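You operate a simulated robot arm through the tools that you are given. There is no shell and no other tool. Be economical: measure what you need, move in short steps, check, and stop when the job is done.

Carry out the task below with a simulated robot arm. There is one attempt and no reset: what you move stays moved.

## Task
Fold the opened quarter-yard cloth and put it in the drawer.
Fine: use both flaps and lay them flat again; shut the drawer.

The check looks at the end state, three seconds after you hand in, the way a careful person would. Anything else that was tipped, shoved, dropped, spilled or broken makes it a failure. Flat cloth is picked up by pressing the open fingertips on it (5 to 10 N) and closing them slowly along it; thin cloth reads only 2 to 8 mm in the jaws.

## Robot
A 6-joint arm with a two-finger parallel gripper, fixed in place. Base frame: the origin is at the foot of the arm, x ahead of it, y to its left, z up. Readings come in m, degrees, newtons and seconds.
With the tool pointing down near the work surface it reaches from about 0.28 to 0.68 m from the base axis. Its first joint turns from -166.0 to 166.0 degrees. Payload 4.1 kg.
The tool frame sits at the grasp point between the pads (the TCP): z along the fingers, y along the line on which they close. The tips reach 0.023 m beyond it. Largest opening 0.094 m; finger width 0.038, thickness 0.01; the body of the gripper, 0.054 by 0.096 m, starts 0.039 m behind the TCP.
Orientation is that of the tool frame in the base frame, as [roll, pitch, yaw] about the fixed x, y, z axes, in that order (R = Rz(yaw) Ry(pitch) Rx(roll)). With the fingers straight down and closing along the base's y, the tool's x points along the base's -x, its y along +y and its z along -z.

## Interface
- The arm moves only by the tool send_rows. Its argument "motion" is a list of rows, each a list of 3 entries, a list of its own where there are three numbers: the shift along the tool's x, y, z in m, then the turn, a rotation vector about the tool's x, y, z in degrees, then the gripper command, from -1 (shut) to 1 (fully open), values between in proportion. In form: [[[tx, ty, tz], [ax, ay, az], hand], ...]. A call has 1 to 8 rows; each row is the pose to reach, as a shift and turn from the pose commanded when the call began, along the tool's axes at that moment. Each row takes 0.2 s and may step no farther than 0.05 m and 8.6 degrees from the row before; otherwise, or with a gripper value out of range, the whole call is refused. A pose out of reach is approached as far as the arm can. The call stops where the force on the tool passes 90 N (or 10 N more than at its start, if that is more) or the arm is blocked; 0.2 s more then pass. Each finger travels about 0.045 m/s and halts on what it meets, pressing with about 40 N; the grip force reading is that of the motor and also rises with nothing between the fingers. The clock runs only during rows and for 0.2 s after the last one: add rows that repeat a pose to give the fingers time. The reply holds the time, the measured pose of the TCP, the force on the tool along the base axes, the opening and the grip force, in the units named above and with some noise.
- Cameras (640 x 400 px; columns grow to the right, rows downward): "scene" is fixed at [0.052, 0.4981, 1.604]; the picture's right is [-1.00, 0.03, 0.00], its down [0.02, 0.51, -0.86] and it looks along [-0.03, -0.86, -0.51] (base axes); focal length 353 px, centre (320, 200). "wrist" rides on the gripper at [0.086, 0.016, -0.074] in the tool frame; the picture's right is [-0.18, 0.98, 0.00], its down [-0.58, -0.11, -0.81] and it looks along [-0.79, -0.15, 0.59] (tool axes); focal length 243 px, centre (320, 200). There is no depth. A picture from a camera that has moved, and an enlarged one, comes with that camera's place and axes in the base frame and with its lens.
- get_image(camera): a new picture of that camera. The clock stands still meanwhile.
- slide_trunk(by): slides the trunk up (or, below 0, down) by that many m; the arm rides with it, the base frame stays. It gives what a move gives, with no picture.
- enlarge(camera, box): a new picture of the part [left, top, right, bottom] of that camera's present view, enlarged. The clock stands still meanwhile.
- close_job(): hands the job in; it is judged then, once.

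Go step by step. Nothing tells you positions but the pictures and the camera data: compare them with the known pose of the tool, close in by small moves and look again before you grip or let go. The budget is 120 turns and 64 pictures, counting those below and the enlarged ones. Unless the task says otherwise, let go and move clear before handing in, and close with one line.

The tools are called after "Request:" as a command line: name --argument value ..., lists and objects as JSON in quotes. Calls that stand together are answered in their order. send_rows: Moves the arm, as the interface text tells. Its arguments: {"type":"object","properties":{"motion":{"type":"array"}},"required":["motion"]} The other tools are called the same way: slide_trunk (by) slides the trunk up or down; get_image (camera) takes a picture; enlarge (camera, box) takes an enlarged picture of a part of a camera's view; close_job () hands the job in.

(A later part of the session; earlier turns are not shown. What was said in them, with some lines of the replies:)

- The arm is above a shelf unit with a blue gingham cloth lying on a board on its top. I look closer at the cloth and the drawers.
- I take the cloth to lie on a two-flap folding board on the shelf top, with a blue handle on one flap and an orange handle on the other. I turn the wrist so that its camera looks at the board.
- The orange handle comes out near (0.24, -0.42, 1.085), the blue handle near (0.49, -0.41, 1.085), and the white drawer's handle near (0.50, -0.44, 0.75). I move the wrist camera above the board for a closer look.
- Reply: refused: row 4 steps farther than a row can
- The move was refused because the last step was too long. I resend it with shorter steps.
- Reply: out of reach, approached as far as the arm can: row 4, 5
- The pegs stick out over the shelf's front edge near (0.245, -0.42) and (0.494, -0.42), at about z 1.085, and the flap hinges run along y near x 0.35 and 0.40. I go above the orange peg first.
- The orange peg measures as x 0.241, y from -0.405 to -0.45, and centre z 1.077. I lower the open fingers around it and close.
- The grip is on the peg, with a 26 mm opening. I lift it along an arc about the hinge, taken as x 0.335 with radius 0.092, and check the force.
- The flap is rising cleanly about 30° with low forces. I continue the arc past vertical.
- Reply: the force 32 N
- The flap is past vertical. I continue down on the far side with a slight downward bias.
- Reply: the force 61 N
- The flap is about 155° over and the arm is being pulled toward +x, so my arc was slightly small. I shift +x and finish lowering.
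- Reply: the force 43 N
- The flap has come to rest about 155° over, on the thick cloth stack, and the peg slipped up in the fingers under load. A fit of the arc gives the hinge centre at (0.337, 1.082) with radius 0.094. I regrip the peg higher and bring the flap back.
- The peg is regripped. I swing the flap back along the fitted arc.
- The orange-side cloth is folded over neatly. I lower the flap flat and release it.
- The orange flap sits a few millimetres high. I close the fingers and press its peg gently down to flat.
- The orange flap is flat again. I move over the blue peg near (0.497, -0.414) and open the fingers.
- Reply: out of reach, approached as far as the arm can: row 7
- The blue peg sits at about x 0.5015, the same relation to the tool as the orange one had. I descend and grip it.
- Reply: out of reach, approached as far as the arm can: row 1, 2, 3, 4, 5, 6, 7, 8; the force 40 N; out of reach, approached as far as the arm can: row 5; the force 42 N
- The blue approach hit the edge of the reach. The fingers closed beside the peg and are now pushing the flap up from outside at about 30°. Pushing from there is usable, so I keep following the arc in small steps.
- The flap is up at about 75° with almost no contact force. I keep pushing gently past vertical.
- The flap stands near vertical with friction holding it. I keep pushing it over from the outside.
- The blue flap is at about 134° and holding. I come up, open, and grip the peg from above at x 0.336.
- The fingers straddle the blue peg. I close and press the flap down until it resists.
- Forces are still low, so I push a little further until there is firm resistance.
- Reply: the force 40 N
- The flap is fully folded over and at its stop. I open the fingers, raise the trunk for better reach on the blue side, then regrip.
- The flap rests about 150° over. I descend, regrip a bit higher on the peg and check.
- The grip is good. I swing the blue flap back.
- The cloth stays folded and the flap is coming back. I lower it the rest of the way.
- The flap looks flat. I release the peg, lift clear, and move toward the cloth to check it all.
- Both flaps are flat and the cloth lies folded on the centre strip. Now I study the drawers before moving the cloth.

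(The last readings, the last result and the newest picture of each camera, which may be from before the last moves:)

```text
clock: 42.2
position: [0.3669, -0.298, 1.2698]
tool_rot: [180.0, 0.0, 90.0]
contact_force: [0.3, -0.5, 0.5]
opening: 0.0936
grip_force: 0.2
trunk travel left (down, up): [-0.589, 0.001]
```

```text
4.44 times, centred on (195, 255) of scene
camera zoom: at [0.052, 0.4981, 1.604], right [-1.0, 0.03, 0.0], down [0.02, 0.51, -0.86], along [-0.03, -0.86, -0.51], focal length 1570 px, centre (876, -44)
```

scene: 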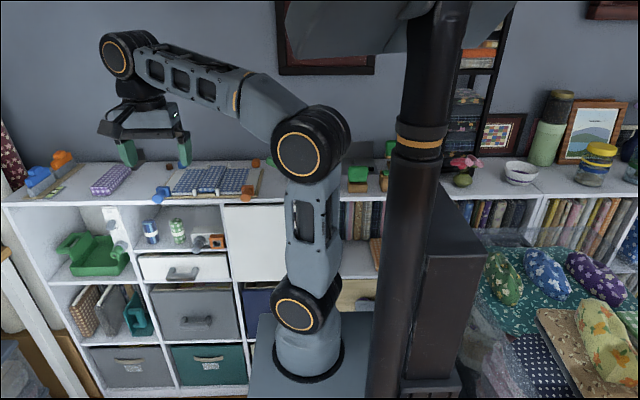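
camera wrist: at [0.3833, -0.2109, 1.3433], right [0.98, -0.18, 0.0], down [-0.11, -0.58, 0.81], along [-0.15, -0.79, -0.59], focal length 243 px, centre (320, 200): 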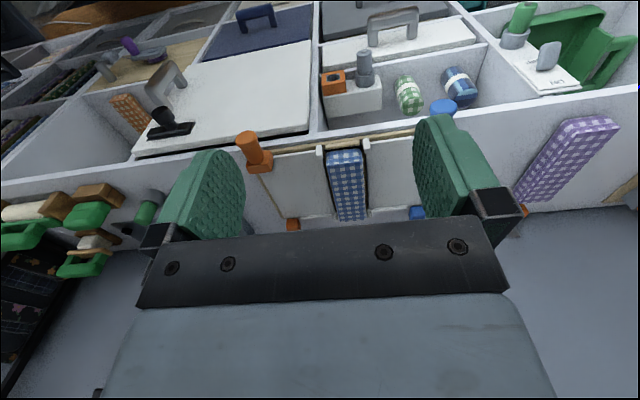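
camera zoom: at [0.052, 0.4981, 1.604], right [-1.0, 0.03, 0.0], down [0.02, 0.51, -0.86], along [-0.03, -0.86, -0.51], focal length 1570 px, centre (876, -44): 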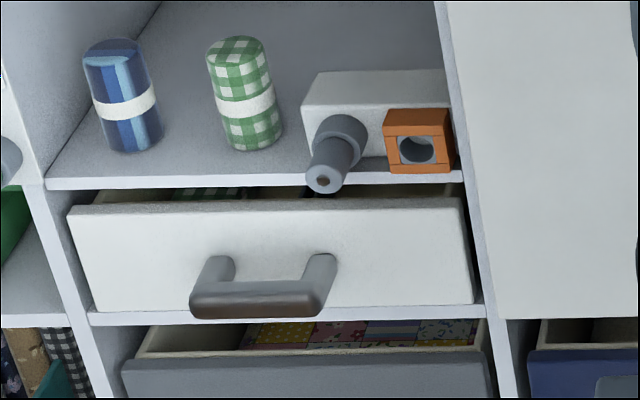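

The white drawer under the compartment is the one I take as "the drawer". Its bar handle is near (0.487, -0.404, 0.783). I turn the tool horizontal, pointing at the shelf and closing vertically, so it can grip the bar from the front.

Request:
send_rows --motion '[[[0, 0, 0], [4.9, -4.9, -4.9], 1], [[0, 0, 0], [9.8, -9.8, -9.8], 1], [[0, 0, 0], [14.7, -14.7, -14.7], 1], [[0, 0, 0], [19.6, -19.6, -19.6], 1], [[0, 0, 0], [24.5, -24.5, -24.5], 1], [[0, 0, 0], [29.4, -29.4, -29.4], 1], [[0, 0, 0], [34.3, -34.3, -34.3], 1], [[0, 0, 0], [39.2, -39.2, -39.2], 1]]'

Request:
send_rows --motion '[[[0, 0, 0], [4.3, -4.3, -4.3], 1], [[0, 0, 0], [8.6, -8.6, -8.6], 1], [[0, 0, 0], [12.9, -12.9, -12.9], 1], [[0, 0, 0], [17.2, -17.2, -17.2], 1], [[0, 0, 0], [21.5, -21.5, -21.5], 1], [[0, 0, 0], [25.8, -25.8, -25.8], 1], [[0, 0, 0], [30.08, -30.08, -30.08], 1]]'

Request:
get_image --camera "scene"

```text
clock: 44.0
position: [0.3674, -0.296, 1.2697]
tool_rot: [-128.1, 19.0, 141.9]
contact_force: [-0.1, 0.5, -0.6]
opening: 0.094
grip_force: 0.0
trunk travel left (down, up): [-0.589, 0.001]
```

```text
clock: 45.6
position: [0.3704, -0.2954, 1.2679]
tool_rot: [-89.9, -0.2, -179.8]
contact_force: [0.6, 0.3, 0.2]
opening: 0.0943
grip_force: 0.1
trunk travel left (down, up): [-0.589, 0.001]
```

```text
26 pictures are left
```

scene: 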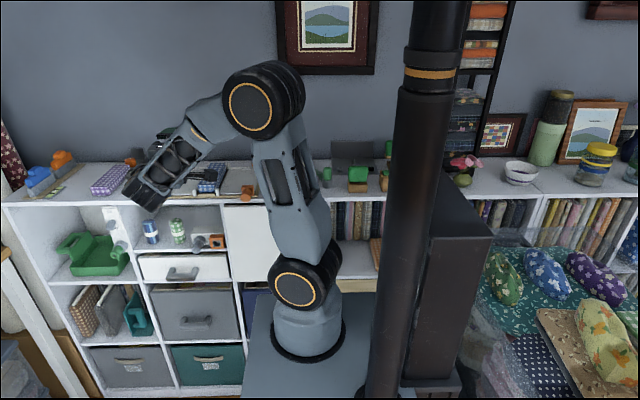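

The tool is horizontal and pointing at the shelf. I slide the trunk down to the handle height; the arm is clear in front of the shelf.

Request:
slide_trunk --by -0.485

Request:
send_rows --motion '[[[-0.04, 0, 0], [0, 0, 0], 0], [[-0.08, 0, 0.0], [0, 0, 0], 0], [[-0.117, 0, 0.0], [0, 0, 0], 0], [[-0.117, 0, 0.0], [0, 0, 0], 0]]'

Request:
get_image --camera "wrist"

Request:
enlarge --camera "scene" --box '[90, 180, 290, 305]'

```text
refused: -0.485 is not a number from -0.4 to 0.4
```

```text
clock: 46.6
position: [0.4851, -0.2946, 1.2702]
tool_rot: [-90.0, 0.0, 180.0]
contact_force: [0.7, -0.4, -0.1]
opening: 0.0472
grip_force: 0.1
trunk travel left (down, up): [-0.589, 0.001]
```

```text
25 pictures are left
camera wrist: at [0.3992, -0.2201, 1.2538], right [0.18, 0.0, -0.98], down [0.58, 0.81, 0.11], along [0.79, -0.59, 0.15], focal length 243 px, centre (320, 200)
```

wrist: 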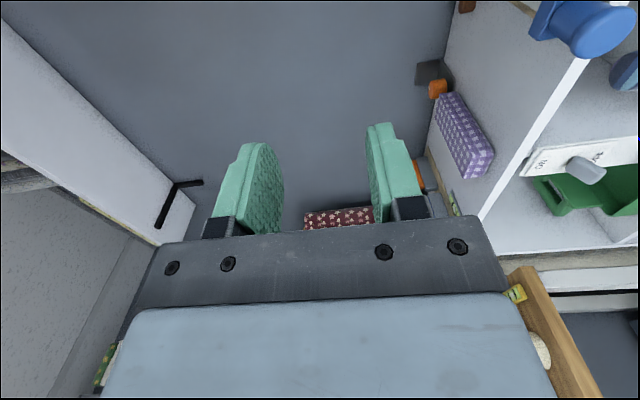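

```text
3.20 times, centred on (190, 242) of scene
camera zoom: at [0.052, 0.4981, 1.604], right [-1.0, 0.03, 0.0], down [0.02, 0.51, -0.86], along [-0.03, -0.86, -0.51], focal length 1130 px, centre (736, 64)
```

zoom: 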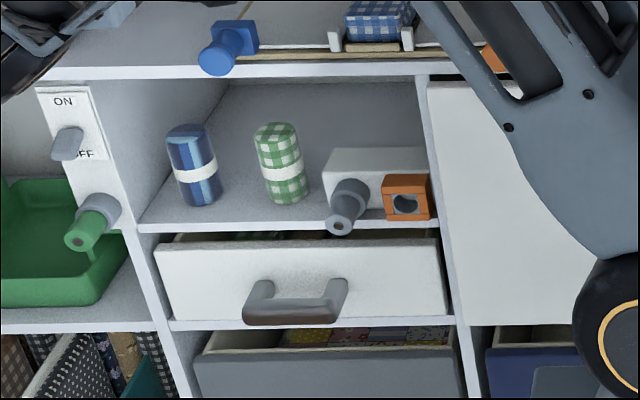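

The slide is limited to 0.4 per call, so I lower in two parts at the handle's x.

Request:
slide_trunk --by -0.3

Request:
slide_trunk --by -0.185

Request:
enlarge --camera "scene" --box '[90, 180, 290, 305]'

Request:
get_image --camera "wrist"

```text
clock: 49.6
position: [0.4845, -0.2953, 0.9713]
tool_rot: [-90.0, 0.0, -180.0]
contact_force: [0.6, -0.5, 0.3]
opening: 0.0469
grip_force: 0.1
trunk travel left (down, up): [-0.289, 0.301]
```

```text
clock: 51.7
position: [0.4857, -0.2939, 0.7855]
tool_rot: [-90.0, -0.1, -180.0]
contact_force: [-0.4, 0.2, -0.3]
opening: 0.0468
grip_force: 0.1
trunk travel left (down, up): [-0.104, 0.486]
```

```text
3.20 times, centred on (190, 242) of scene
camera zoom: at [0.052, 0.4981, 1.604], right [-1.0, 0.03, 0.0], down [0.02, 0.51, -0.86], along [-0.03, -0.86, -0.51], focal length 1130 px, centre (736, 64)
```

zoom: 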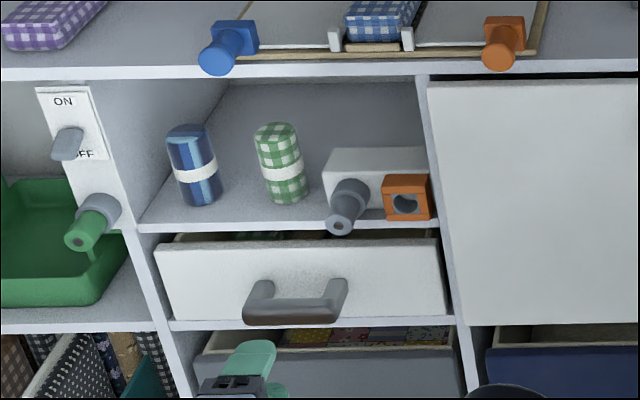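

```text
22 pictures are left
camera wrist: at [0.3989, -0.2202, 0.7688], right [0.18, 0.0, -0.98], down [0.58, 0.81, 0.11], along [0.79, -0.59, 0.15], focal length 243 px, centre (320, 200)
```

wrist: 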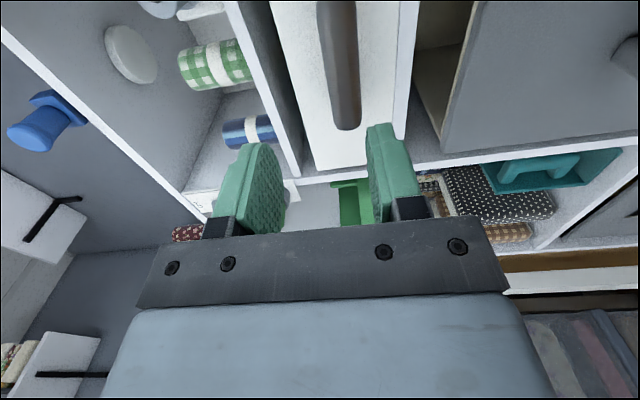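

The bar runs along x from 0.445 to 0.53 at z about 0.772 and y about -0.41. I align the height and advance onto it.

Request:
send_rows --motion '[[[-0.003, 0.0125, 0.0], [0, 0, 0], 0.1], [[-0.003, 0.0125, 0.03], [0, 0, 0], 0.1], [[-0.003, 0.0125, 0.06], [0, 0, 0], 0.1], [[-0.003, 0.0125, 0.08], [0, 0, 0], 0.1], [[-0.003, 0.0125, 0.095], [0, 0, 0], 0.1]]'

Request:
get_image --camera "wrist"

Request:
enlarge --camera "scene" --box '[125, 225, 265, 313]'

```text
clock: 52.9
position: [0.4885, -0.3897, 0.7724]
tool_rot: [-89.9, -0.1, -180.0]
contact_force: [0.2, 0.0, 0.5]
opening: 0.0517
grip_force: 0.1
trunk travel left (down, up): [-0.104, 0.486]
```

```text
21 pictures are left
camera wrist: at [0.4024, -0.3141, 0.7568], right [0.18, 0.0, -0.98], down [0.58, 0.81, 0.11], along [0.79, -0.59, 0.15], focal length 243 px, centre (320, 200)
```

wrist: 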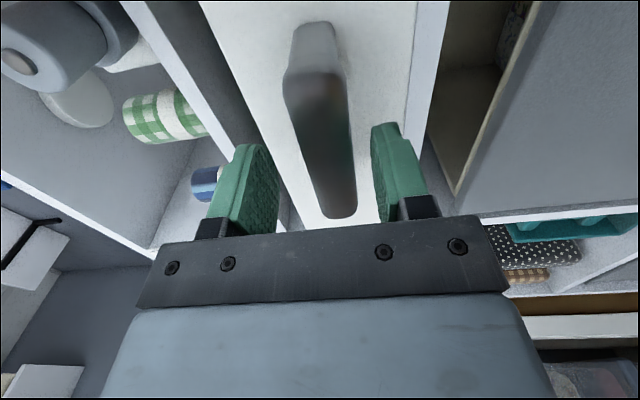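

```text
4.55 times, centred on (195, 269) of scene
camera zoom: at [0.052, 0.4981, 1.604], right [-1.0, 0.03, 0.0], down [0.02, 0.51, -0.86], along [-0.03, -0.86, -0.51], focal length 1606 px, centre (888, -114)
```

zoom: 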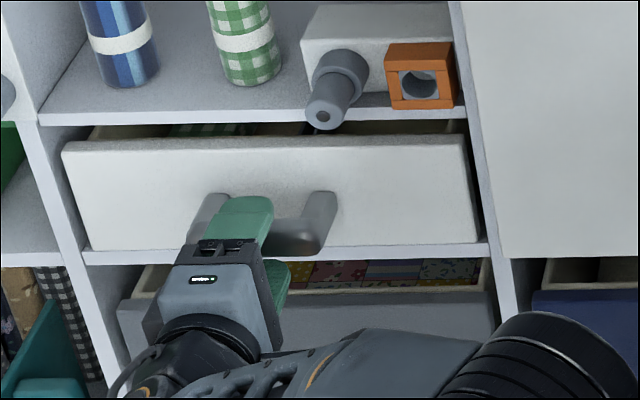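

The bar lies between the fingers. I advance slightly, close, and start pulling.

Request:
send_rows --motion '[[[0, 0, 0.013], [0, 0, 0], 0.1], [[0, 0, 0.013], [0, 0, 0], -0.4], [[0, 0, 0.013], [0, 0, 0], -1], [[0, 0, 0.013], [0, 0, 0], -1], [[0, 0, 0.005], [0, 0, 0], -1], [[0, 0, -0.015], [0, 0, 0], -1], [[0, 0, -0.04], [0, 0, 0], -1]]'

Request:
enlarge --camera "scene" --box '[90, 190, 290, 315]'

```text
clock: 54.5
position: [0.4891, -0.3501, 0.7688]
tool_rot: [-90.3, -0.3, 179.9]
contact_force: [-17.1, -0.2, -31.5]
opening: 0.0259
grip_force: 44.8
trunk travel left (down, up): [-0.104, 0.486]
```

```text
3.20 times, centred on (190, 252) of scene
camera zoom: at [0.052, 0.4981, 1.604], right [-1.0, 0.03, 0.0], down [0.02, 0.51, -0.86], along [-0.03, -0.86, -0.51], focal length 1130 px, centre (736, 32)
```

zoom: 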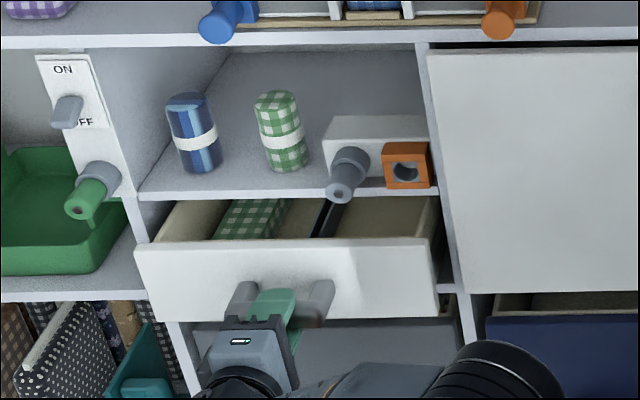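

The drawer slides and already holds a green folded cloth and a dark divider, so this is the right drawer. I pull it further open.

Request:
send_rows --motion '[[[0, 0.003, -0.02], [0, 0, 0], -1], [[0, 0.003, -0.045], [0, 0, 0], -1], [[0, 0.003, -0.07], [0, 0, 0], -1], [[0, 0.003, -0.095], [0, 0, 0], -1], [[0, 0.003, -0.12], [0, 0, 0], -1], [[0, 0.003, -0.145], [0, 0, 0], -1]]'

Request:
enlarge --camera "scene" --box '[90, 190, 290, 315]'

```text
clock: 55.9
position: [0.489, -0.2028, 0.7686]
tool_rot: [-89.9, 0.0, -179.9]
contact_force: [5.2, 0.4, -10.6]
opening: 0.026
grip_force: 44.8
trunk travel left (down, up): [-0.104, 0.486]
```

```text
3.20 times, centred on (190, 252) of scene
camera zoom: at [0.052, 0.4981, 1.604], right [-1.0, 0.03, 0.0], down [0.02, 0.51, -0.86], along [-0.03, -0.86, -0.51], focal length 1130 px, centre (736, 32)
```

zoom: 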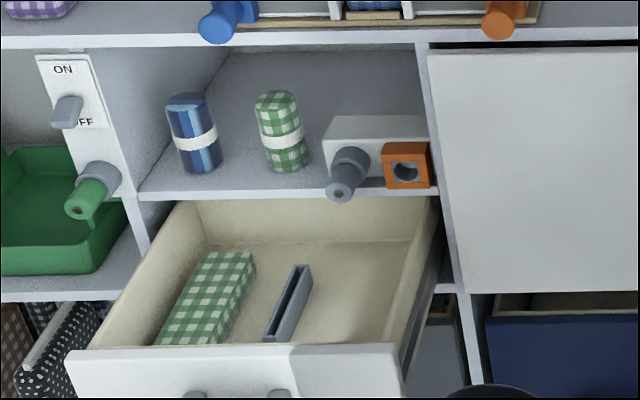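

The drawer is open by about 0.2 m, with free floor on its lower-x side. I release the handle, back off, and raise the trunk to fetch the cloth.

Request:
send_rows --motion '[[[0, 0, 0], [0, 0, 0], -0.4], [[0, 0, 0], [0, 0, 0], 0.1], [[0, 0, 0], [0, 0, 0], 0.2], [[0, 0, -0.03], [0, 0, 0], 0.2], [[0, 0, -0.065], [0, 0, 0], 0.2]]'

Request:
slide_trunk --by 0.3

Request:
slide_trunk --by 0.185

Request:
send_rows --motion '[[[0.015, 0, 0.02], [-4.9, 4.9, 4.9], 0.5], [[0.03, 0, 0.04], [-9.8, 9.8, 9.8], 1], [[0.045, 0, 0.06], [-14.7, 14.7, 14.7], 1], [[0.06, 0, 0.08], [-19.6, 19.6, 19.6], 1], [[0.075, 0, 0.1], [-24.5, 24.5, 24.5], 1], [[0.09, 0, 0.12], [-29.4, 29.4, 29.4], 1], [[0.105, 0, 0.14], [-34.3, 34.3, 34.3], 1], [[0.12, 0, 0.16], [-39.2, 39.2, 39.2], 1]]'

Request:
send_rows --motion '[[[0, 0, 0], [-4.3, 4.3, 4.3], 1], [[0, 0, 0], [-8.6, 8.6, 8.6], 1], [[0, 0, 0], [-12.9, 12.9, 12.9], 1], [[0, 0, 0], [-17.2, 17.2, 17.2], 1], [[0, 0, 0], [-21.5, 21.5, 21.5], 1], [[0, 0, 0], [-25.8, 25.8, 25.8], 1], [[0, 0, 0], [-30.08, 30.08, 30.08], 1]]'

Request:
get_image --camera "wrist"

```text
clock: 57.1
position: [0.4847, -0.14, 0.772]
tool_rot: [-90.0, 0.0, 179.9]
contact_force: [0.7, -0.5, -0.1]
opening: 0.0563
grip_force: 0.0
trunk travel left (down, up): [-0.104, 0.486]
```

```text
clock: 60.1
position: [0.4854, -0.1405, 1.0716]
tool_rot: [-90.1, 0.0, 179.9]
contact_force: [-0.2, 0.5, 0.8]
opening: 0.0565
grip_force: 0.1
trunk travel left (down, up): [-0.404, 0.186]
```

```text
clock: 62.1
position: [0.4852, -0.1397, 1.2566]
tool_rot: [-90.0, -0.1, 179.9]
contact_force: [0.0, 0.1, 0.8]
opening: 0.0565
grip_force: 0.0
trunk travel left (down, up): [-0.589, 0.001]
```

```text
clock: 63.9
position: [0.3629, -0.3036, 1.2555]
tool_rot: [-141.9, 19.0, 128.0]
contact_force: [-0.5, -0.4, 0.3]
opening: 0.094
grip_force: 0.0
trunk travel left (down, up): [-0.589, 0.001]
```

```text
clock: 65.5
position: [0.3648, -0.3006, 1.257]
tool_rot: [179.9, -0.1, 89.9]
contact_force: [-0.1, -0.5, -0.9]
opening: 0.0941
grip_force: 0.1
trunk travel left (down, up): [-0.589, 0.001]
```

```text
17 pictures are left
camera wrist: at [0.3814, -0.2144, 1.3312], right [0.98, -0.19, 0.0], down [-0.11, -0.58, 0.81], along [-0.15, -0.79, -0.59], focal length 243 px, centre (320, 200)
```

wrist: 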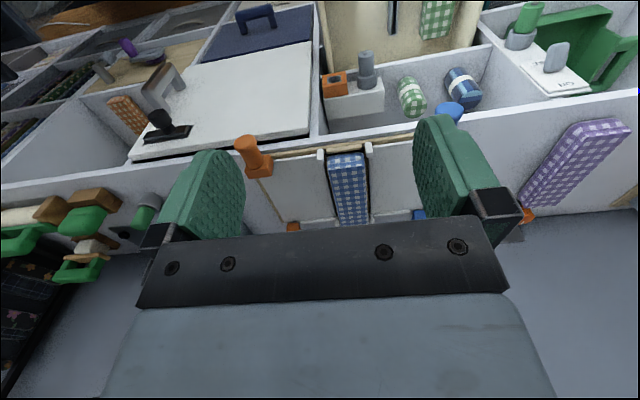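

The folded packet is about 0.047 wide, centred near (0.3705, -0.525), with its top near z 1.105. I go above its middle.

Request:
send_rows --motion '[[[-0.04, 0.001, 0.01], [0, 0, 0], 1], [[-0.08, 0.002, 0.025], [0, 0, 0], 1], [[-0.12, 0.003, 0.045], [0, 0, 0], 1], [[-0.16, 0.004, 0.065], [0, 0, 0], 1], [[-0.195, 0.005, 0.085], [0, 0, 0], 1], [[-0.225, 0.006, 0.1], [0, 0, 0], 1], [[-0.225, 0.006, 0.12], [0, 0, 0], 1]]'

Request:
enlarge --camera "wrist" --box '[140, 0, 500, 225]'

Request:
enlarge --camera "scene" --box '[130, 120, 290, 220]'

```text
clock: 67.1
position: [0.3708, -0.5257, 1.135]
tool_rot: [-180.0, -0.1, 89.9]
contact_force: [0.0, 0.7, 0.8]
opening: 0.0941
grip_force: 0.1
trunk travel left (down, up): [-0.589, 0.001]
```

```text
1.78 times, centred on (320, 112) of wrist
camera zoom: at [0.3872, -0.4399, 1.2103], right [0.98, -0.18, 0.0], down [-0.11, -0.58, 0.81], along [-0.15, -0.79, -0.59], focal length 431 px, centre (320, 356)
```

zoom: 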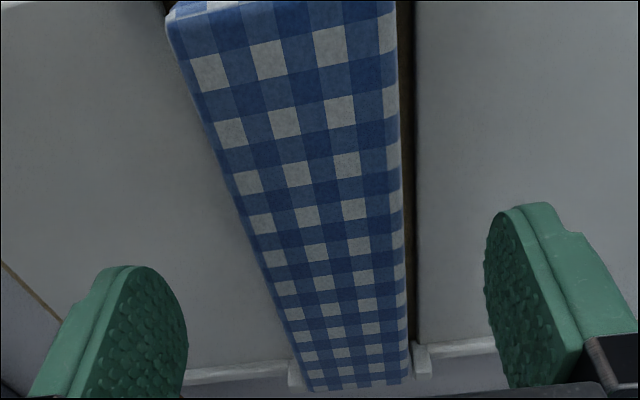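

```text
4.00 times, centred on (210, 170) of scene
camera zoom: at [0.052, 0.4981, 1.604], right [-1.0, 0.03, 0.0], down [0.02, 0.51, -0.86], along [-0.03, -0.86, -0.51], focal length 1413 px, centre (760, 320)
```

zoom: 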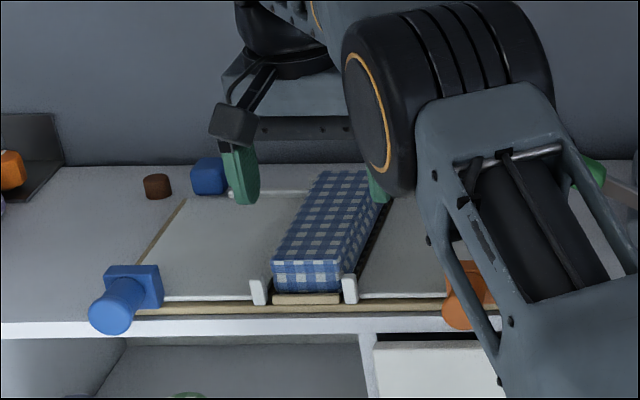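

The fingers straddle the packet well. I descend and close slowly on its sides.

Request:
send_rows --motion '[[[0, 0, 0.015], [0, 0, 0], 0.9], [[0, 0, 0.024], [0, 0, 0], 0.7], [[0, 0, 0.03], [0, 0, 0], 0.4], [[0, 0, 0.032], [0, 0, 0], 0.1], [[0, 0, 0.032], [0, 0, 0], -0.1], [[0, 0, 0.032], [0, 0, 0], -0.3], [[0, 0, 0.032], [0, 0, 0], -0.3]]'

Request:
enlarge --camera "wrist" --box '[140, 0, 500, 225]'

```text
clock: 68.7
position: [0.3731, -0.5248, 1.1065]
tool_rot: [179.9, 0.3, 90.0]
contact_force: [2.7, -2.9, 12.9]
opening: 0.0552
grip_force: 39.9
trunk travel left (down, up): [-0.589, 0.001]
```

```text
1.78 times, centred on (320, 112) of wrist
camera zoom: at [0.3887, -0.438, 1.1805], right [0.98, -0.18, 0.0], down [-0.11, -0.58, 0.81], along [-0.15, -0.79, -0.59], focal length 431 px, centre (320, 356)
```

zoom: 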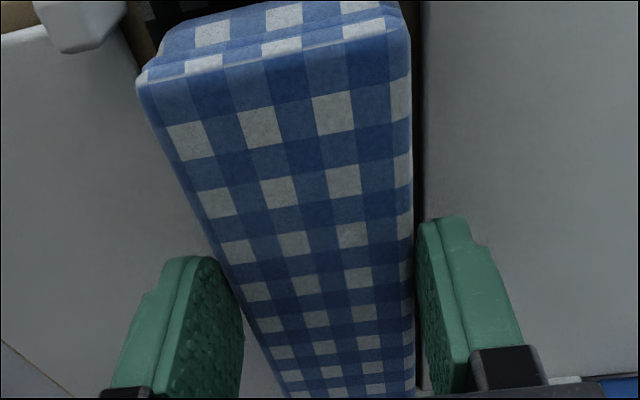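

The fingers hold the packet at 55 mm and 40 N. I lift a little with a firm grip and check.

Request:
send_rows --motion '[[[0, 0, 0], [0, 0, 0], -0.5], [[0, 0, -0.01], [0, 0, 0], -0.5], [[0, 0, -0.03], [0, 0, 0], -0.5], [[0, 0, -0.06], [0, 0, 0], -0.5], [[0, 0, -0.09], [0, 0, 0], -0.5]]'

Request:
enlarge --camera "scene" --box '[130, 100, 290, 220]'

```text
clock: 69.9
position: [0.3729, -0.5237, 1.1972]
tool_rot: [-180.0, -0.1, 89.9]
contact_force: [-0.3, 0.6, -0.6]
opening: 0.0548
grip_force: 39.8
trunk travel left (down, up): [-0.589, 0.001]
```

```text
3.33 times, centred on (210, 160) of scene
camera zoom: at [0.052, 0.4981, 1.604], right [-1.0, 0.03, 0.0], down [0.02, 0.51, -0.86], along [-0.03, -0.86, -0.51], focal length 1177 px, centre (687, 333)
```

zoom: 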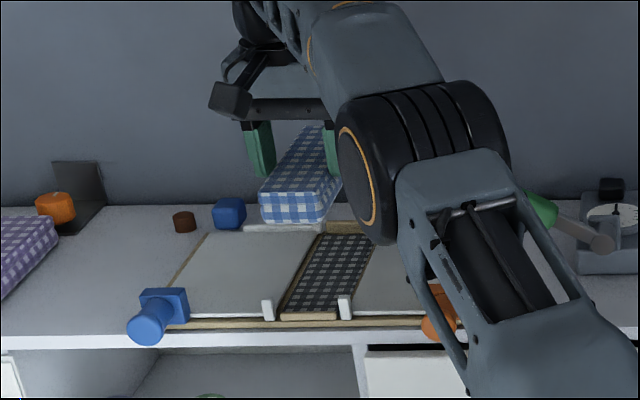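

The packet is lifted cleanly. The drawer opening (about 0.16 m exposed) is a bit short for the 0.17 m packet, so I will use the packet's front end to nudge the drawer further out. First I carry it clear of the shelf.

Request:
send_rows --motion '[[[0.04, 0.016, -0.005], [0, 0, 0], -0.5], [[0.08, 0.032, -0.01], [0, 0, 0], -0.5], [[0.12, 0.048, -0.015], [0, 0, 0], -0.5], [[0.16, 0.064, -0.02], [0, 0, 0], -0.5], [[0.2, 0.08, -0.025], [0, 0, 0], -0.5], [[0.24, 0.096, -0.03], [0, 0, 0], -0.5], [[0.274, 0.112, -0.03], [0, 0, 0], -0.5]]'

Request:
slide_trunk --by -0.26

Request:
get_image --camera "wrist"

Request:
enlarge --camera "scene" --box '[50, 150, 290, 320]'

```text
clock: 71.5
position: [0.4826, -0.2497, 1.2263]
tool_rot: [180.0, 0.0, 89.8]
contact_force: [-0.5, 1.1, -0.6]
opening: 0.055
grip_force: 40.3
trunk travel left (down, up): [-0.589, 0.001]
```

```text
clock: 74.2
position: [0.4825, -0.2501, 0.9673]
tool_rot: [-180.0, 0.0, 89.8]
contact_force: [0.1, 1.0, -0.8]
opening: 0.0553
grip_force: 40.1
trunk travel left (down, up): [-0.329, 0.261]
```

```text
12 pictures are left
camera wrist: at [0.4991, -0.1637, 1.041], right [0.98, -0.18, 0.0], down [-0.11, -0.58, 0.81], along [-0.15, -0.79, -0.59], focal length 243 px, centre (320, 200)
```

wrist: 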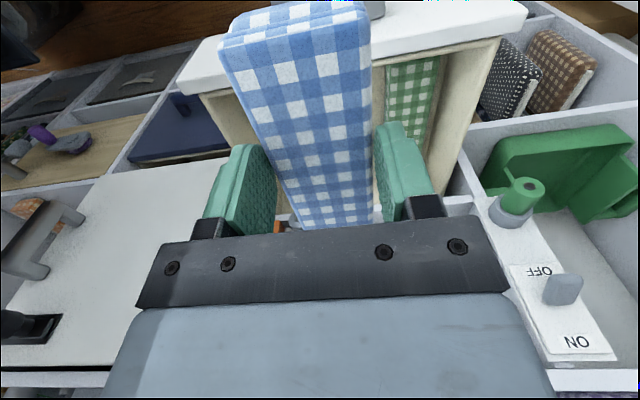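

```text
2.35 times, centred on (170, 235) of scene
camera zoom: at [0.052, 0.4981, 1.604], right [-1.0, 0.03, 0.0], down [0.02, 0.51, -0.86], along [-0.03, -0.86, -0.51], focal length 831 px, centre (673, 118)
```

zoom: 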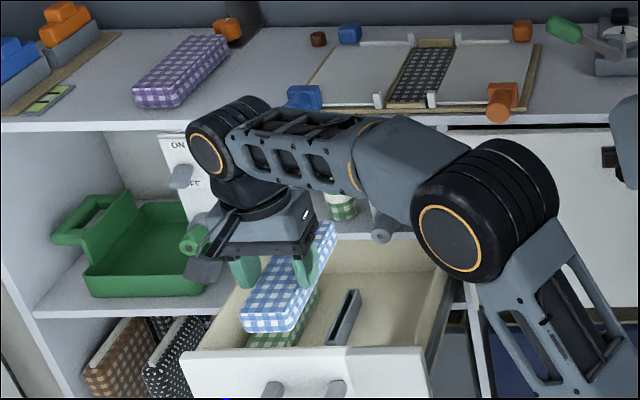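

The drawer front's inner edge is at about y -0.271. I tilt the packet front-end down about 40° and move it to just behind the drawer front.

Request:
send_rows --motion '[[[0, 0.002, 0.01], [0, -8, 0], -0.5], [[0, 0.002, 0.02], [0, -16, 0], -0.5], [[0, 0.002, 0.03], [0, -24, 0], -0.5], [[0, 0.002, 0.04], [0, -32, 0], -0.5], [[0, 0.002, 0.05], [0, -40, 0], -0.5], [[-0.04, 0.002, 0.058], [0, -40, 0], -0.5], [[-0.08, 0.002, 0.063], [0, -40, 0], -0.5], [[-0.105, 0.002, 0.065], [0, -40, 0], -0.5]]'

Request:
enlarge --camera "scene" --box '[50, 180, 270, 320]'

```text
clock: 76.0
position: [0.4842, -0.357, 0.9006]
tool_rot: [-179.9, 40.0, 90.0]
contact_force: [0.1, -0.8, -1.4]
opening: 0.0552
grip_force: 39.7
trunk travel left (down, up): [-0.329, 0.261]
```

```text
2.86 times, centred on (160, 250) of scene
camera zoom: at [0.052, 0.4981, 1.604], right [-1.0, 0.03, 0.0], down [0.02, 0.51, -0.86], along [-0.03, -0.86, -0.51], focal length 1009 px, centre (777, 57)
```

zoom: 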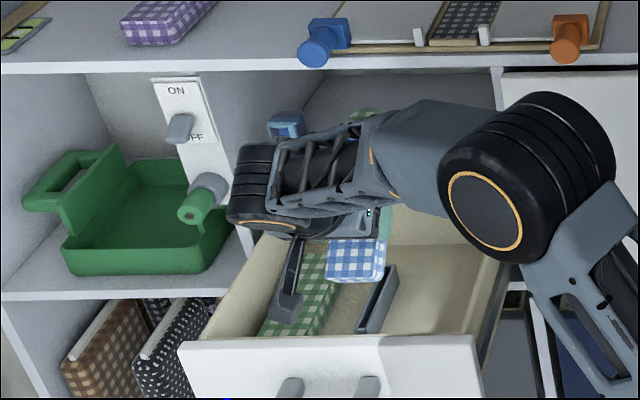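

Everything matches the plan. I lower the front end behind the drawer front and push outward.

Request:
send_rows --motion '[[[0.0135, 0.0, 0.0161], [0, 0, 0], -0.5], [[0.027, 0.0, 0.0322], [0, 0, 0], -0.5], [[0.038, 0.0, 0.0225], [0, 0, 0], -0.5], [[0.05, 0.0, 0.0129], [0, 0, 0], -0.5], [[0.0577, 0.0, 0.0064], [0, 0, 0], -0.5], [[0.0653, 0.0, 0.0], [0, 0, 0], -0.5], [[0.073, 0.0, -0.0064], [0, 0, 0], -0.5], [[0.0883, 0.0, -0.0193], [0, 0, 0], -0.5]]'

Request:
enlarge --camera "scene" --box '[50, 180, 270, 320]'

```text
clock: 77.8
position: [0.4848, -0.2751, 0.8596]
tool_rot: [-179.9, 40.0, 89.9]
contact_force: [0.3, -1.0, -0.8]
opening: 0.0551
grip_force: 40.2
trunk travel left (down, up): [-0.329, 0.261]
```

```text
2.86 times, centred on (160, 250) of scene
camera zoom: at [0.052, 0.4981, 1.604], right [-1.0, 0.03, 0.0], down [0.02, 0.51, -0.86], along [-0.03, -0.86, -0.51], focal length 1009 px, centre (777, 57)
```

zoom: 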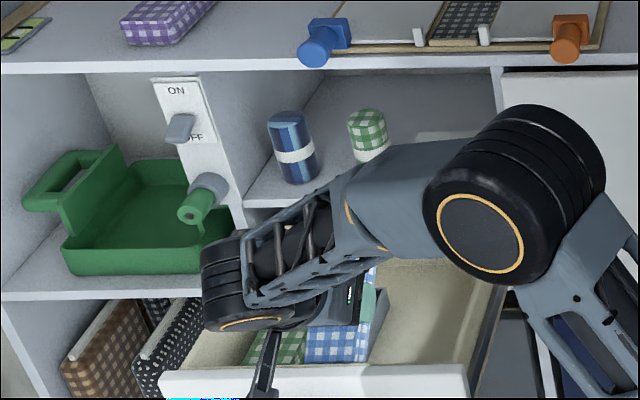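

The drawer moved out a further 4–5 cm. I lift the packet, level it again, and bring it over the opening at x 0.485, clear of the protruding grey knob.

Request:
send_rows --motion '[[[-0.0275, 0, -0.0095], [0, 0, 0], -0.5], [[-0.0551, 0, -0.019], [0, 0, 0], -0.5], [[-0.0551, 0, -0.019], [0, 8, 0], -0.5], [[-0.0551, 0, -0.019], [0, 16, 0], -0.5], [[-0.06, 0, -0.015], [0, 24, 0], -0.5], [[-0.065, 0, -0.0105], [0, 32, 0], -0.5], [[-0.0704, 0, -0.0061], [0, 40, 0], -0.5]]'

Request:
get_image --camera "wrist"

Request:
enlarge --camera "scene" --box '[80, 200, 280, 325]'

```text
clock: 79.4
position: [0.4869, -0.3248, 0.9099]
tool_rot: [-180.0, -0.1, 89.9]
contact_force: [0.4, 0.6, -0.9]
opening: 0.055
grip_force: 40.4
trunk travel left (down, up): [-0.329, 0.261]
```

```text
8 pictures are left
camera wrist: at [0.502, -0.2389, 0.9845], right [0.98, -0.18, 0.0], down [-0.11, -0.58, 0.81], along [-0.15, -0.79, -0.59], focal length 243 px, centre (320, 200)
```

wrist: 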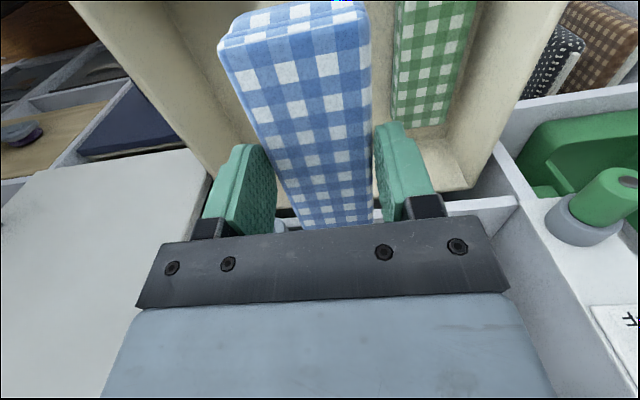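

```text
3.20 times, centred on (180, 262) of scene
camera zoom: at [0.052, 0.4981, 1.604], right [-1.0, 0.03, 0.0], down [0.02, 0.51, -0.86], along [-0.03, -0.86, -0.51], focal length 1130 px, centre (768, 0)
```

zoom: 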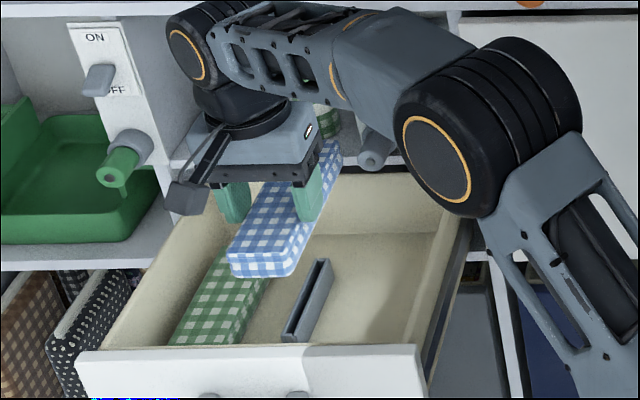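

The gap between the grey item (x about 0.474) and the side wall (about 0.377) takes the packet centred at x 0.425. I lower below the knob height, shift across, then lower further.

Request:
send_rows --motion '[[[0, 0, 0.03], [0, 0, 0], -0.5], [[0, 0, 0.06], [0, 0, 0], -0.5], [[0, 0, 0.08], [0, 0, 0], -0.5], [[0, -0.02, 0.08], [0, 0, 0], -0.5], [[0, -0.04, 0.08], [0, 0, 0], -0.5], [[0, -0.06, 0.08], [0, 0, 0], -0.5], [[0, -0.06, 0.1], [0, 0, 0], -0.5], [[0, -0.06, 0.12], [0, 0, 0], -0.5]]'

Request:
enlarge --camera "scene" --box '[80, 200, 280, 325]'

```text
clock: 81.2
position: [0.4242, -0.3229, 0.7894]
tool_rot: [179.9, 0.0, 90.1]
contact_force: [0.6, 0.7, -0.8]
opening: 0.0553
grip_force: 39.7
trunk travel left (down, up): [-0.329, 0.261]
```

```text
3.20 times, centred on (180, 262) of scene
camera zoom: at [0.052, 0.4981, 1.604], right [-1.0, 0.03, 0.0], down [0.02, 0.51, -0.86], along [-0.03, -0.86, -0.51], focal length 1130 px, centre (768, 0)
```

zoom: 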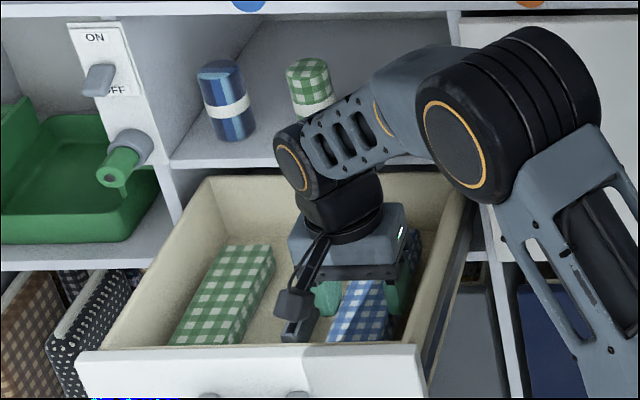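

The packet is inside the drawer with no contact. I lower in small steps until the floor is felt.

Request:
send_rows --motion '[[[0, 0, 0.008], [0, 0, 0], -0.5], [[0, 0, 0.016], [0, 0, 0], -0.5], [[0, 0, 0.02], [0, 0, 0], -0.5]]'

```text
clock: 82.0
position: [0.4247, -0.325, 0.7751]
tool_rot: [179.5, 0.4, 90.0]
contact_force: [1.7, -2.4, 47.6]
opening: 0.0554
grip_force: 40.1
trunk travel left (down, up): [-0.329, 0.261]
```

The packet is on the drawer floor. I ease off, open a little, and lift out straight.

Request:
send_rows --motion '[[[0, 0, -0.006], [0, 0, 0], -0.3], [[0, 0, -0.006], [0, 0, 0], 0.2], [[0, 0, -0.006], [0, 0, 0], 0.42], [[0, 0, -0.006], [0, 0, 0], 0.42], [[0, 0, -0.03], [0, 0, 0], 0.42], [[0, 0, -0.06], [0, 0, 0], 0.42], [[0, 0, -0.1], [0, 0, 0], 0.42], [[0.02, 0, -0.14], [0, 0, 0], 0.42]]'

Request:
enlarge --camera "scene" --box '[80, 200, 280, 325]'

```text
clock: 83.8
position: [0.4251, -0.3062, 0.9149]
tool_rot: [-180.0, 0.1, 90.0]
contact_force: [0.3, 0.0, -0.4]
opening: 0.067
grip_force: 0.1
trunk travel left (down, up): [-0.329, 0.261]
```

```text
3.20 times, centred on (180, 262) of scene
camera zoom: at [0.052, 0.4981, 1.604], right [-1.0, 0.03, 0.0], down [0.02, 0.51, -0.86], along [-0.03, -0.86, -0.51], focal length 1130 px, centre (768, 0)
```

zoom: 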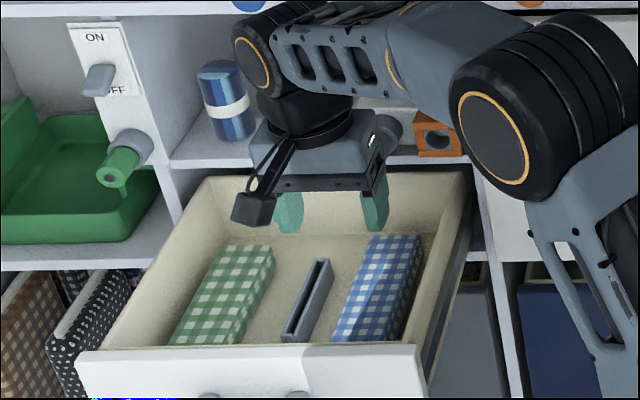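

The cloth lies flat in the drawer beside the green one. Now I back away and turn the tool horizontal again to push the drawer shut by its handle.

Request:
send_rows --motion '[[[0.035, 0.01, -0.015], [0, 0, 0], 0.2], [[0.07, 0.02, -0.03], [0, 0, 0], 0.2], [[0.105, 0.03, -0.045], [0, 0, 0], 0.2], [[0.14, 0.04, -0.06], [0, 0, 0], 0.2], [[0.175, 0.05, -0.075], [0, 0, 0], 0.2], [[0.206, 0.06, -0.085], [0, 0, 0], 0.2]]'

Request:
send_rows --motion '[[[0, 0, 0], [4.9, -4.9, -4.9], 0.2], [[0, 0, 0], [9.8, -9.8, -9.8], 0.2], [[0, 0, 0], [14.7, -14.7, -14.7], 0.2], [[0, 0, 0], [19.6, -19.6, -19.6], 0.2], [[0, 0, 0], [24.5, -24.5, -24.5], 0.2], [[0, 0, 0], [29.4, -29.4, -29.4], 0.2], [[0, 0, 0], [34.3, -34.3, -34.3], 0.2], [[0, 0, 0], [39.2, -39.2, -39.2], 0.2]]'

Request:
send_rows --motion '[[[0, 0, 0], [4.3, -4.3, -4.3], 0.2], [[0, 0, 0], [8.6, -8.6, -8.6], 0.2], [[0, 0, 0], [12.9, -12.9, -12.9], 0.2], [[0, 0, 0], [17.2, -17.2, -17.2], 0.2], [[0, 0, 0], [21.5, -21.5, -21.5], 0.2], [[0, 0, 0], [25.8, -25.8, -25.8], 0.2], [[0, 0, 0], [30.08, -30.08, -30.08], 0.2]]'

```text
clock: 85.2
position: [0.4879, -0.1002, 0.9921]
tool_rot: [-180.0, 0.0, 89.9]
contact_force: [-0.2, 0.7, 0.8]
opening: 0.0561
grip_force: 0.1
trunk travel left (down, up): [-0.329, 0.261]
```

```text
clock: 87.0
position: [0.4857, -0.0996, 0.9955]
tool_rot: [-128.0, 19.0, 141.9]
contact_force: [0.4, 0.3, 0.7]
opening: 0.0565
grip_force: 0.1
trunk travel left (down, up): [-0.329, 0.261]
```

```text
clock: 88.6
position: [0.4849, -0.0997, 0.9955]
tool_rot: [-90.0, -0.2, 180.0]
contact_force: [-0.3, 0.1, 0.5]
opening: 0.0567
grip_force: 0.1
trunk travel left (down, up): [-0.329, 0.261]
```

The tool is horizontal. I back off 3 cm more for clearance, then lower the trunk to handle height and look.

Request:
send_rows --motion '[[[0, 0, -0.015], [0, 0, 0], 0.2], [[0, 0, -0.03], [0, 0, 0], 0.2]]'

Request:
slide_trunk --by -0.226

Request:
get_image --camera "wrist"

```text
clock: 89.2
position: [0.486, -0.0702, 0.9957]
tool_rot: [-90.1, 0.0, -179.9]
contact_force: [0.7, -0.3, -0.5]
opening: 0.0566
grip_force: 0.0
trunk travel left (down, up): [-0.329, 0.261]
```

```text
clock: 91.6
position: [0.4842, -0.0701, 0.7698]
tool_rot: [-89.9, 0.0, 179.8]
contact_force: [1.1, 0.1, -0.1]
opening: 0.0562
grip_force: 0.1
trunk travel left (down, up): [-0.103, 0.487]
```

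```text
4 pictures are left
camera wrist: at [0.399, 0.0048, 0.753], right [0.18, 0.0, -0.98], down [0.58, 0.81, 0.11], along [0.79, -0.59, 0.15], focal length 243 px, centre (320, 200)
```

wrist: 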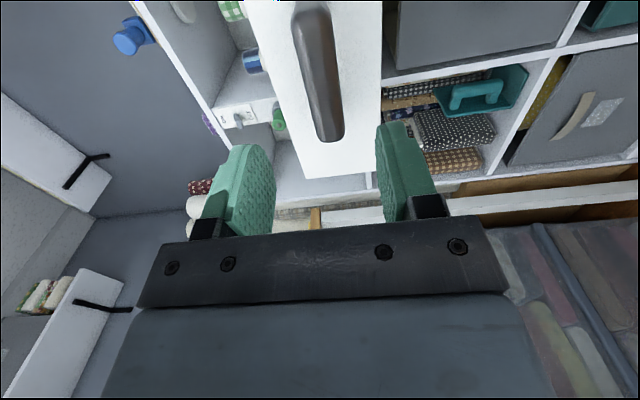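

The handle bar is at y -0.156 and in line with the fingers. I advance, grip it, and begin pushing.

Request:
send_rows --motion '[[[0, 0, 0.04], [0, 0, 0], 0.2], [[0, 0, 0.075], [0, 0, 0], 0.2], [[0, 0, 0.082], [0, 0, 0], 0.0], [[0, 0, 0.082], [0, 0, 0], -0.5], [[0, 0, 0.082], [0, 0, 0], -1], [[0, 0, 0.082], [0, 0, 0], -1]]'

Request:
send_rows --motion '[[[0, 0, 0.02], [0, 0, 0], -1], [[0, 0, 0.045], [0, 0, 0], -1], [[0, 0, 0.07], [0, 0, 0], -1], [[0, 0, 0.095], [0, 0, 0], -1], [[0, 0, 0.12], [0, 0, 0], -1], [[0, 0, 0.145], [0, 0, 0], -1], [[0, 0, 0.17], [0, 0, 0], -1], [[0, 0, 0.195], [0, 0, 0], -1]]'

```text
clock: 93.0
position: [0.4856, -0.1504, 0.7683]
tool_rot: [-90.1, 0.0, 179.8]
contact_force: [-1.6, -1.4, -6.6]
opening: 0.0257
grip_force: 45.3
trunk travel left (down, up): [-0.103, 0.487]
```

```text
clock: 94.8
position: [0.4853, -0.3477, 0.7698]
tool_rot: [-90.0, 0.0, 179.9]
contact_force: [-10.6, -0.9, -3.0]
opening: 0.0257
grip_force: 44.7
trunk travel left (down, up): [-0.103, 0.487]
```

The drawer is sliding in freely. I push on until it meets its stop.

Request:
send_rows --motion '[[[0, 0, 0.015], [0, 0, 0], -1], [[0, 0, 0.03], [0, 0, 0], -1], [[0, 0, 0.038], [0, 0, 0], -1], [[0, 0, 0.045], [0, 0, 0], -1], [[0, 0, 0.052], [0, 0, 0], -1]]'

```text
clock: 96.0
position: [0.4873, -0.3923, 0.7682]
tool_rot: [-89.9, 0.0, -179.7]
contact_force: [-22.1, 68.5, -13.0]
opening: 0.0258
grip_force: 44.9
trunk travel left (down, up): [-0.103, 0.487]
```

The drawer met its stop with 68 N at y -0.392. I relax the push, release, and retreat, then check.

Request:
send_rows --motion '[[[0, 0, -0.007], [0, 0, 0], -0.9], [[0, 0, -0.007], [0, 0, 0], -0.2], [[0, 0, -0.007], [0, 0, 0], 0.2], [[0, 0, -0.007], [0, 0, 0], 0.2], [[0, 0, -0.04], [0, 0, 0], 0.2], [[0, 0, -0.08], [0, 0, 0], 0.2], [[0, 0, -0.12], [0, 0, 0], 0.2], [[0, 0, -0.16], [0, 0, 0], 0.2]]'

Request:
enlarge --camera "scene" --box '[90, 150, 290, 310]'

```text
clock: 97.8
position: [0.4839, -0.2401, 0.77]
tool_rot: [-90.0, -0.1, 179.8]
contact_force: [0.2, -0.5, -0.8]
opening: 0.0565
grip_force: 0.0
trunk travel left (down, up): [-0.103, 0.487]
```

```text
2.50 times, centred on (190, 230) of scene
camera zoom: at [0.052, 0.4981, 1.604], right [-1.0, 0.03, 0.0], down [0.02, 0.51, -0.86], along [-0.03, -0.86, -0.51], focal length 883 px, centre (645, 125)
```

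zoom: 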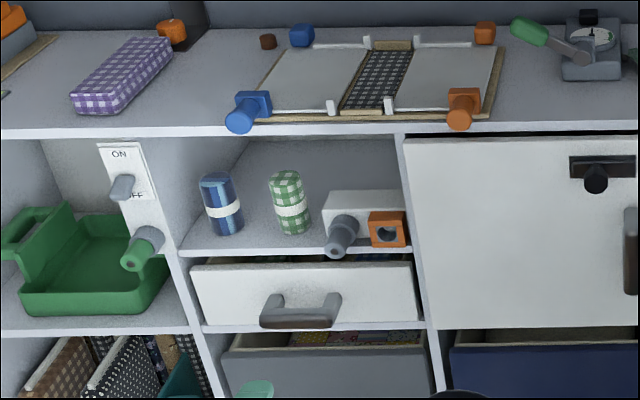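

The drawer looks as at the start. I compare precisely with the same crop as the earlier closed picture.

Request:
enlarge --camera "scene" --box '[125, 210, 265, 300]'

```text
4.44 times, centred on (195, 255) of scene
camera zoom: at [0.052, 0.4981, 1.604], right [-1.0, 0.03, 0.0], down [0.02, 0.51, -0.86], along [-0.03, -0.86, -0.51], focal length 1570 px, centre (876, -44)
```

zoom: 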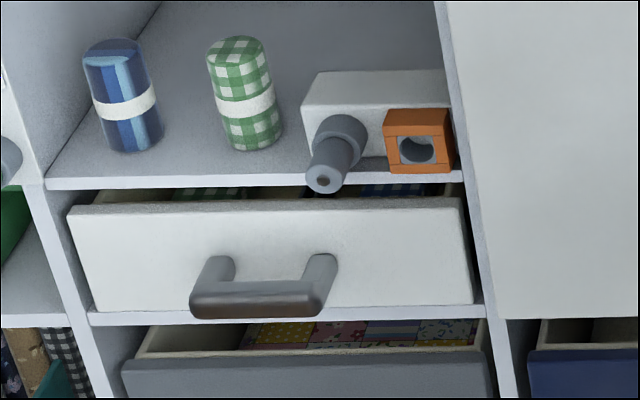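

The drawer is back exactly where it stood shut at the start, the blue gingham is inside it, both flaps lie flat, and the arm is clear. I hand in now.

Request:
close_job

```text
The job is handed in.
```

I folded the cloth with both flaps, laid the flaps flat again, put the folded cloth in the white drawer and shut it; nothing else looked disturbed in the last pictures.
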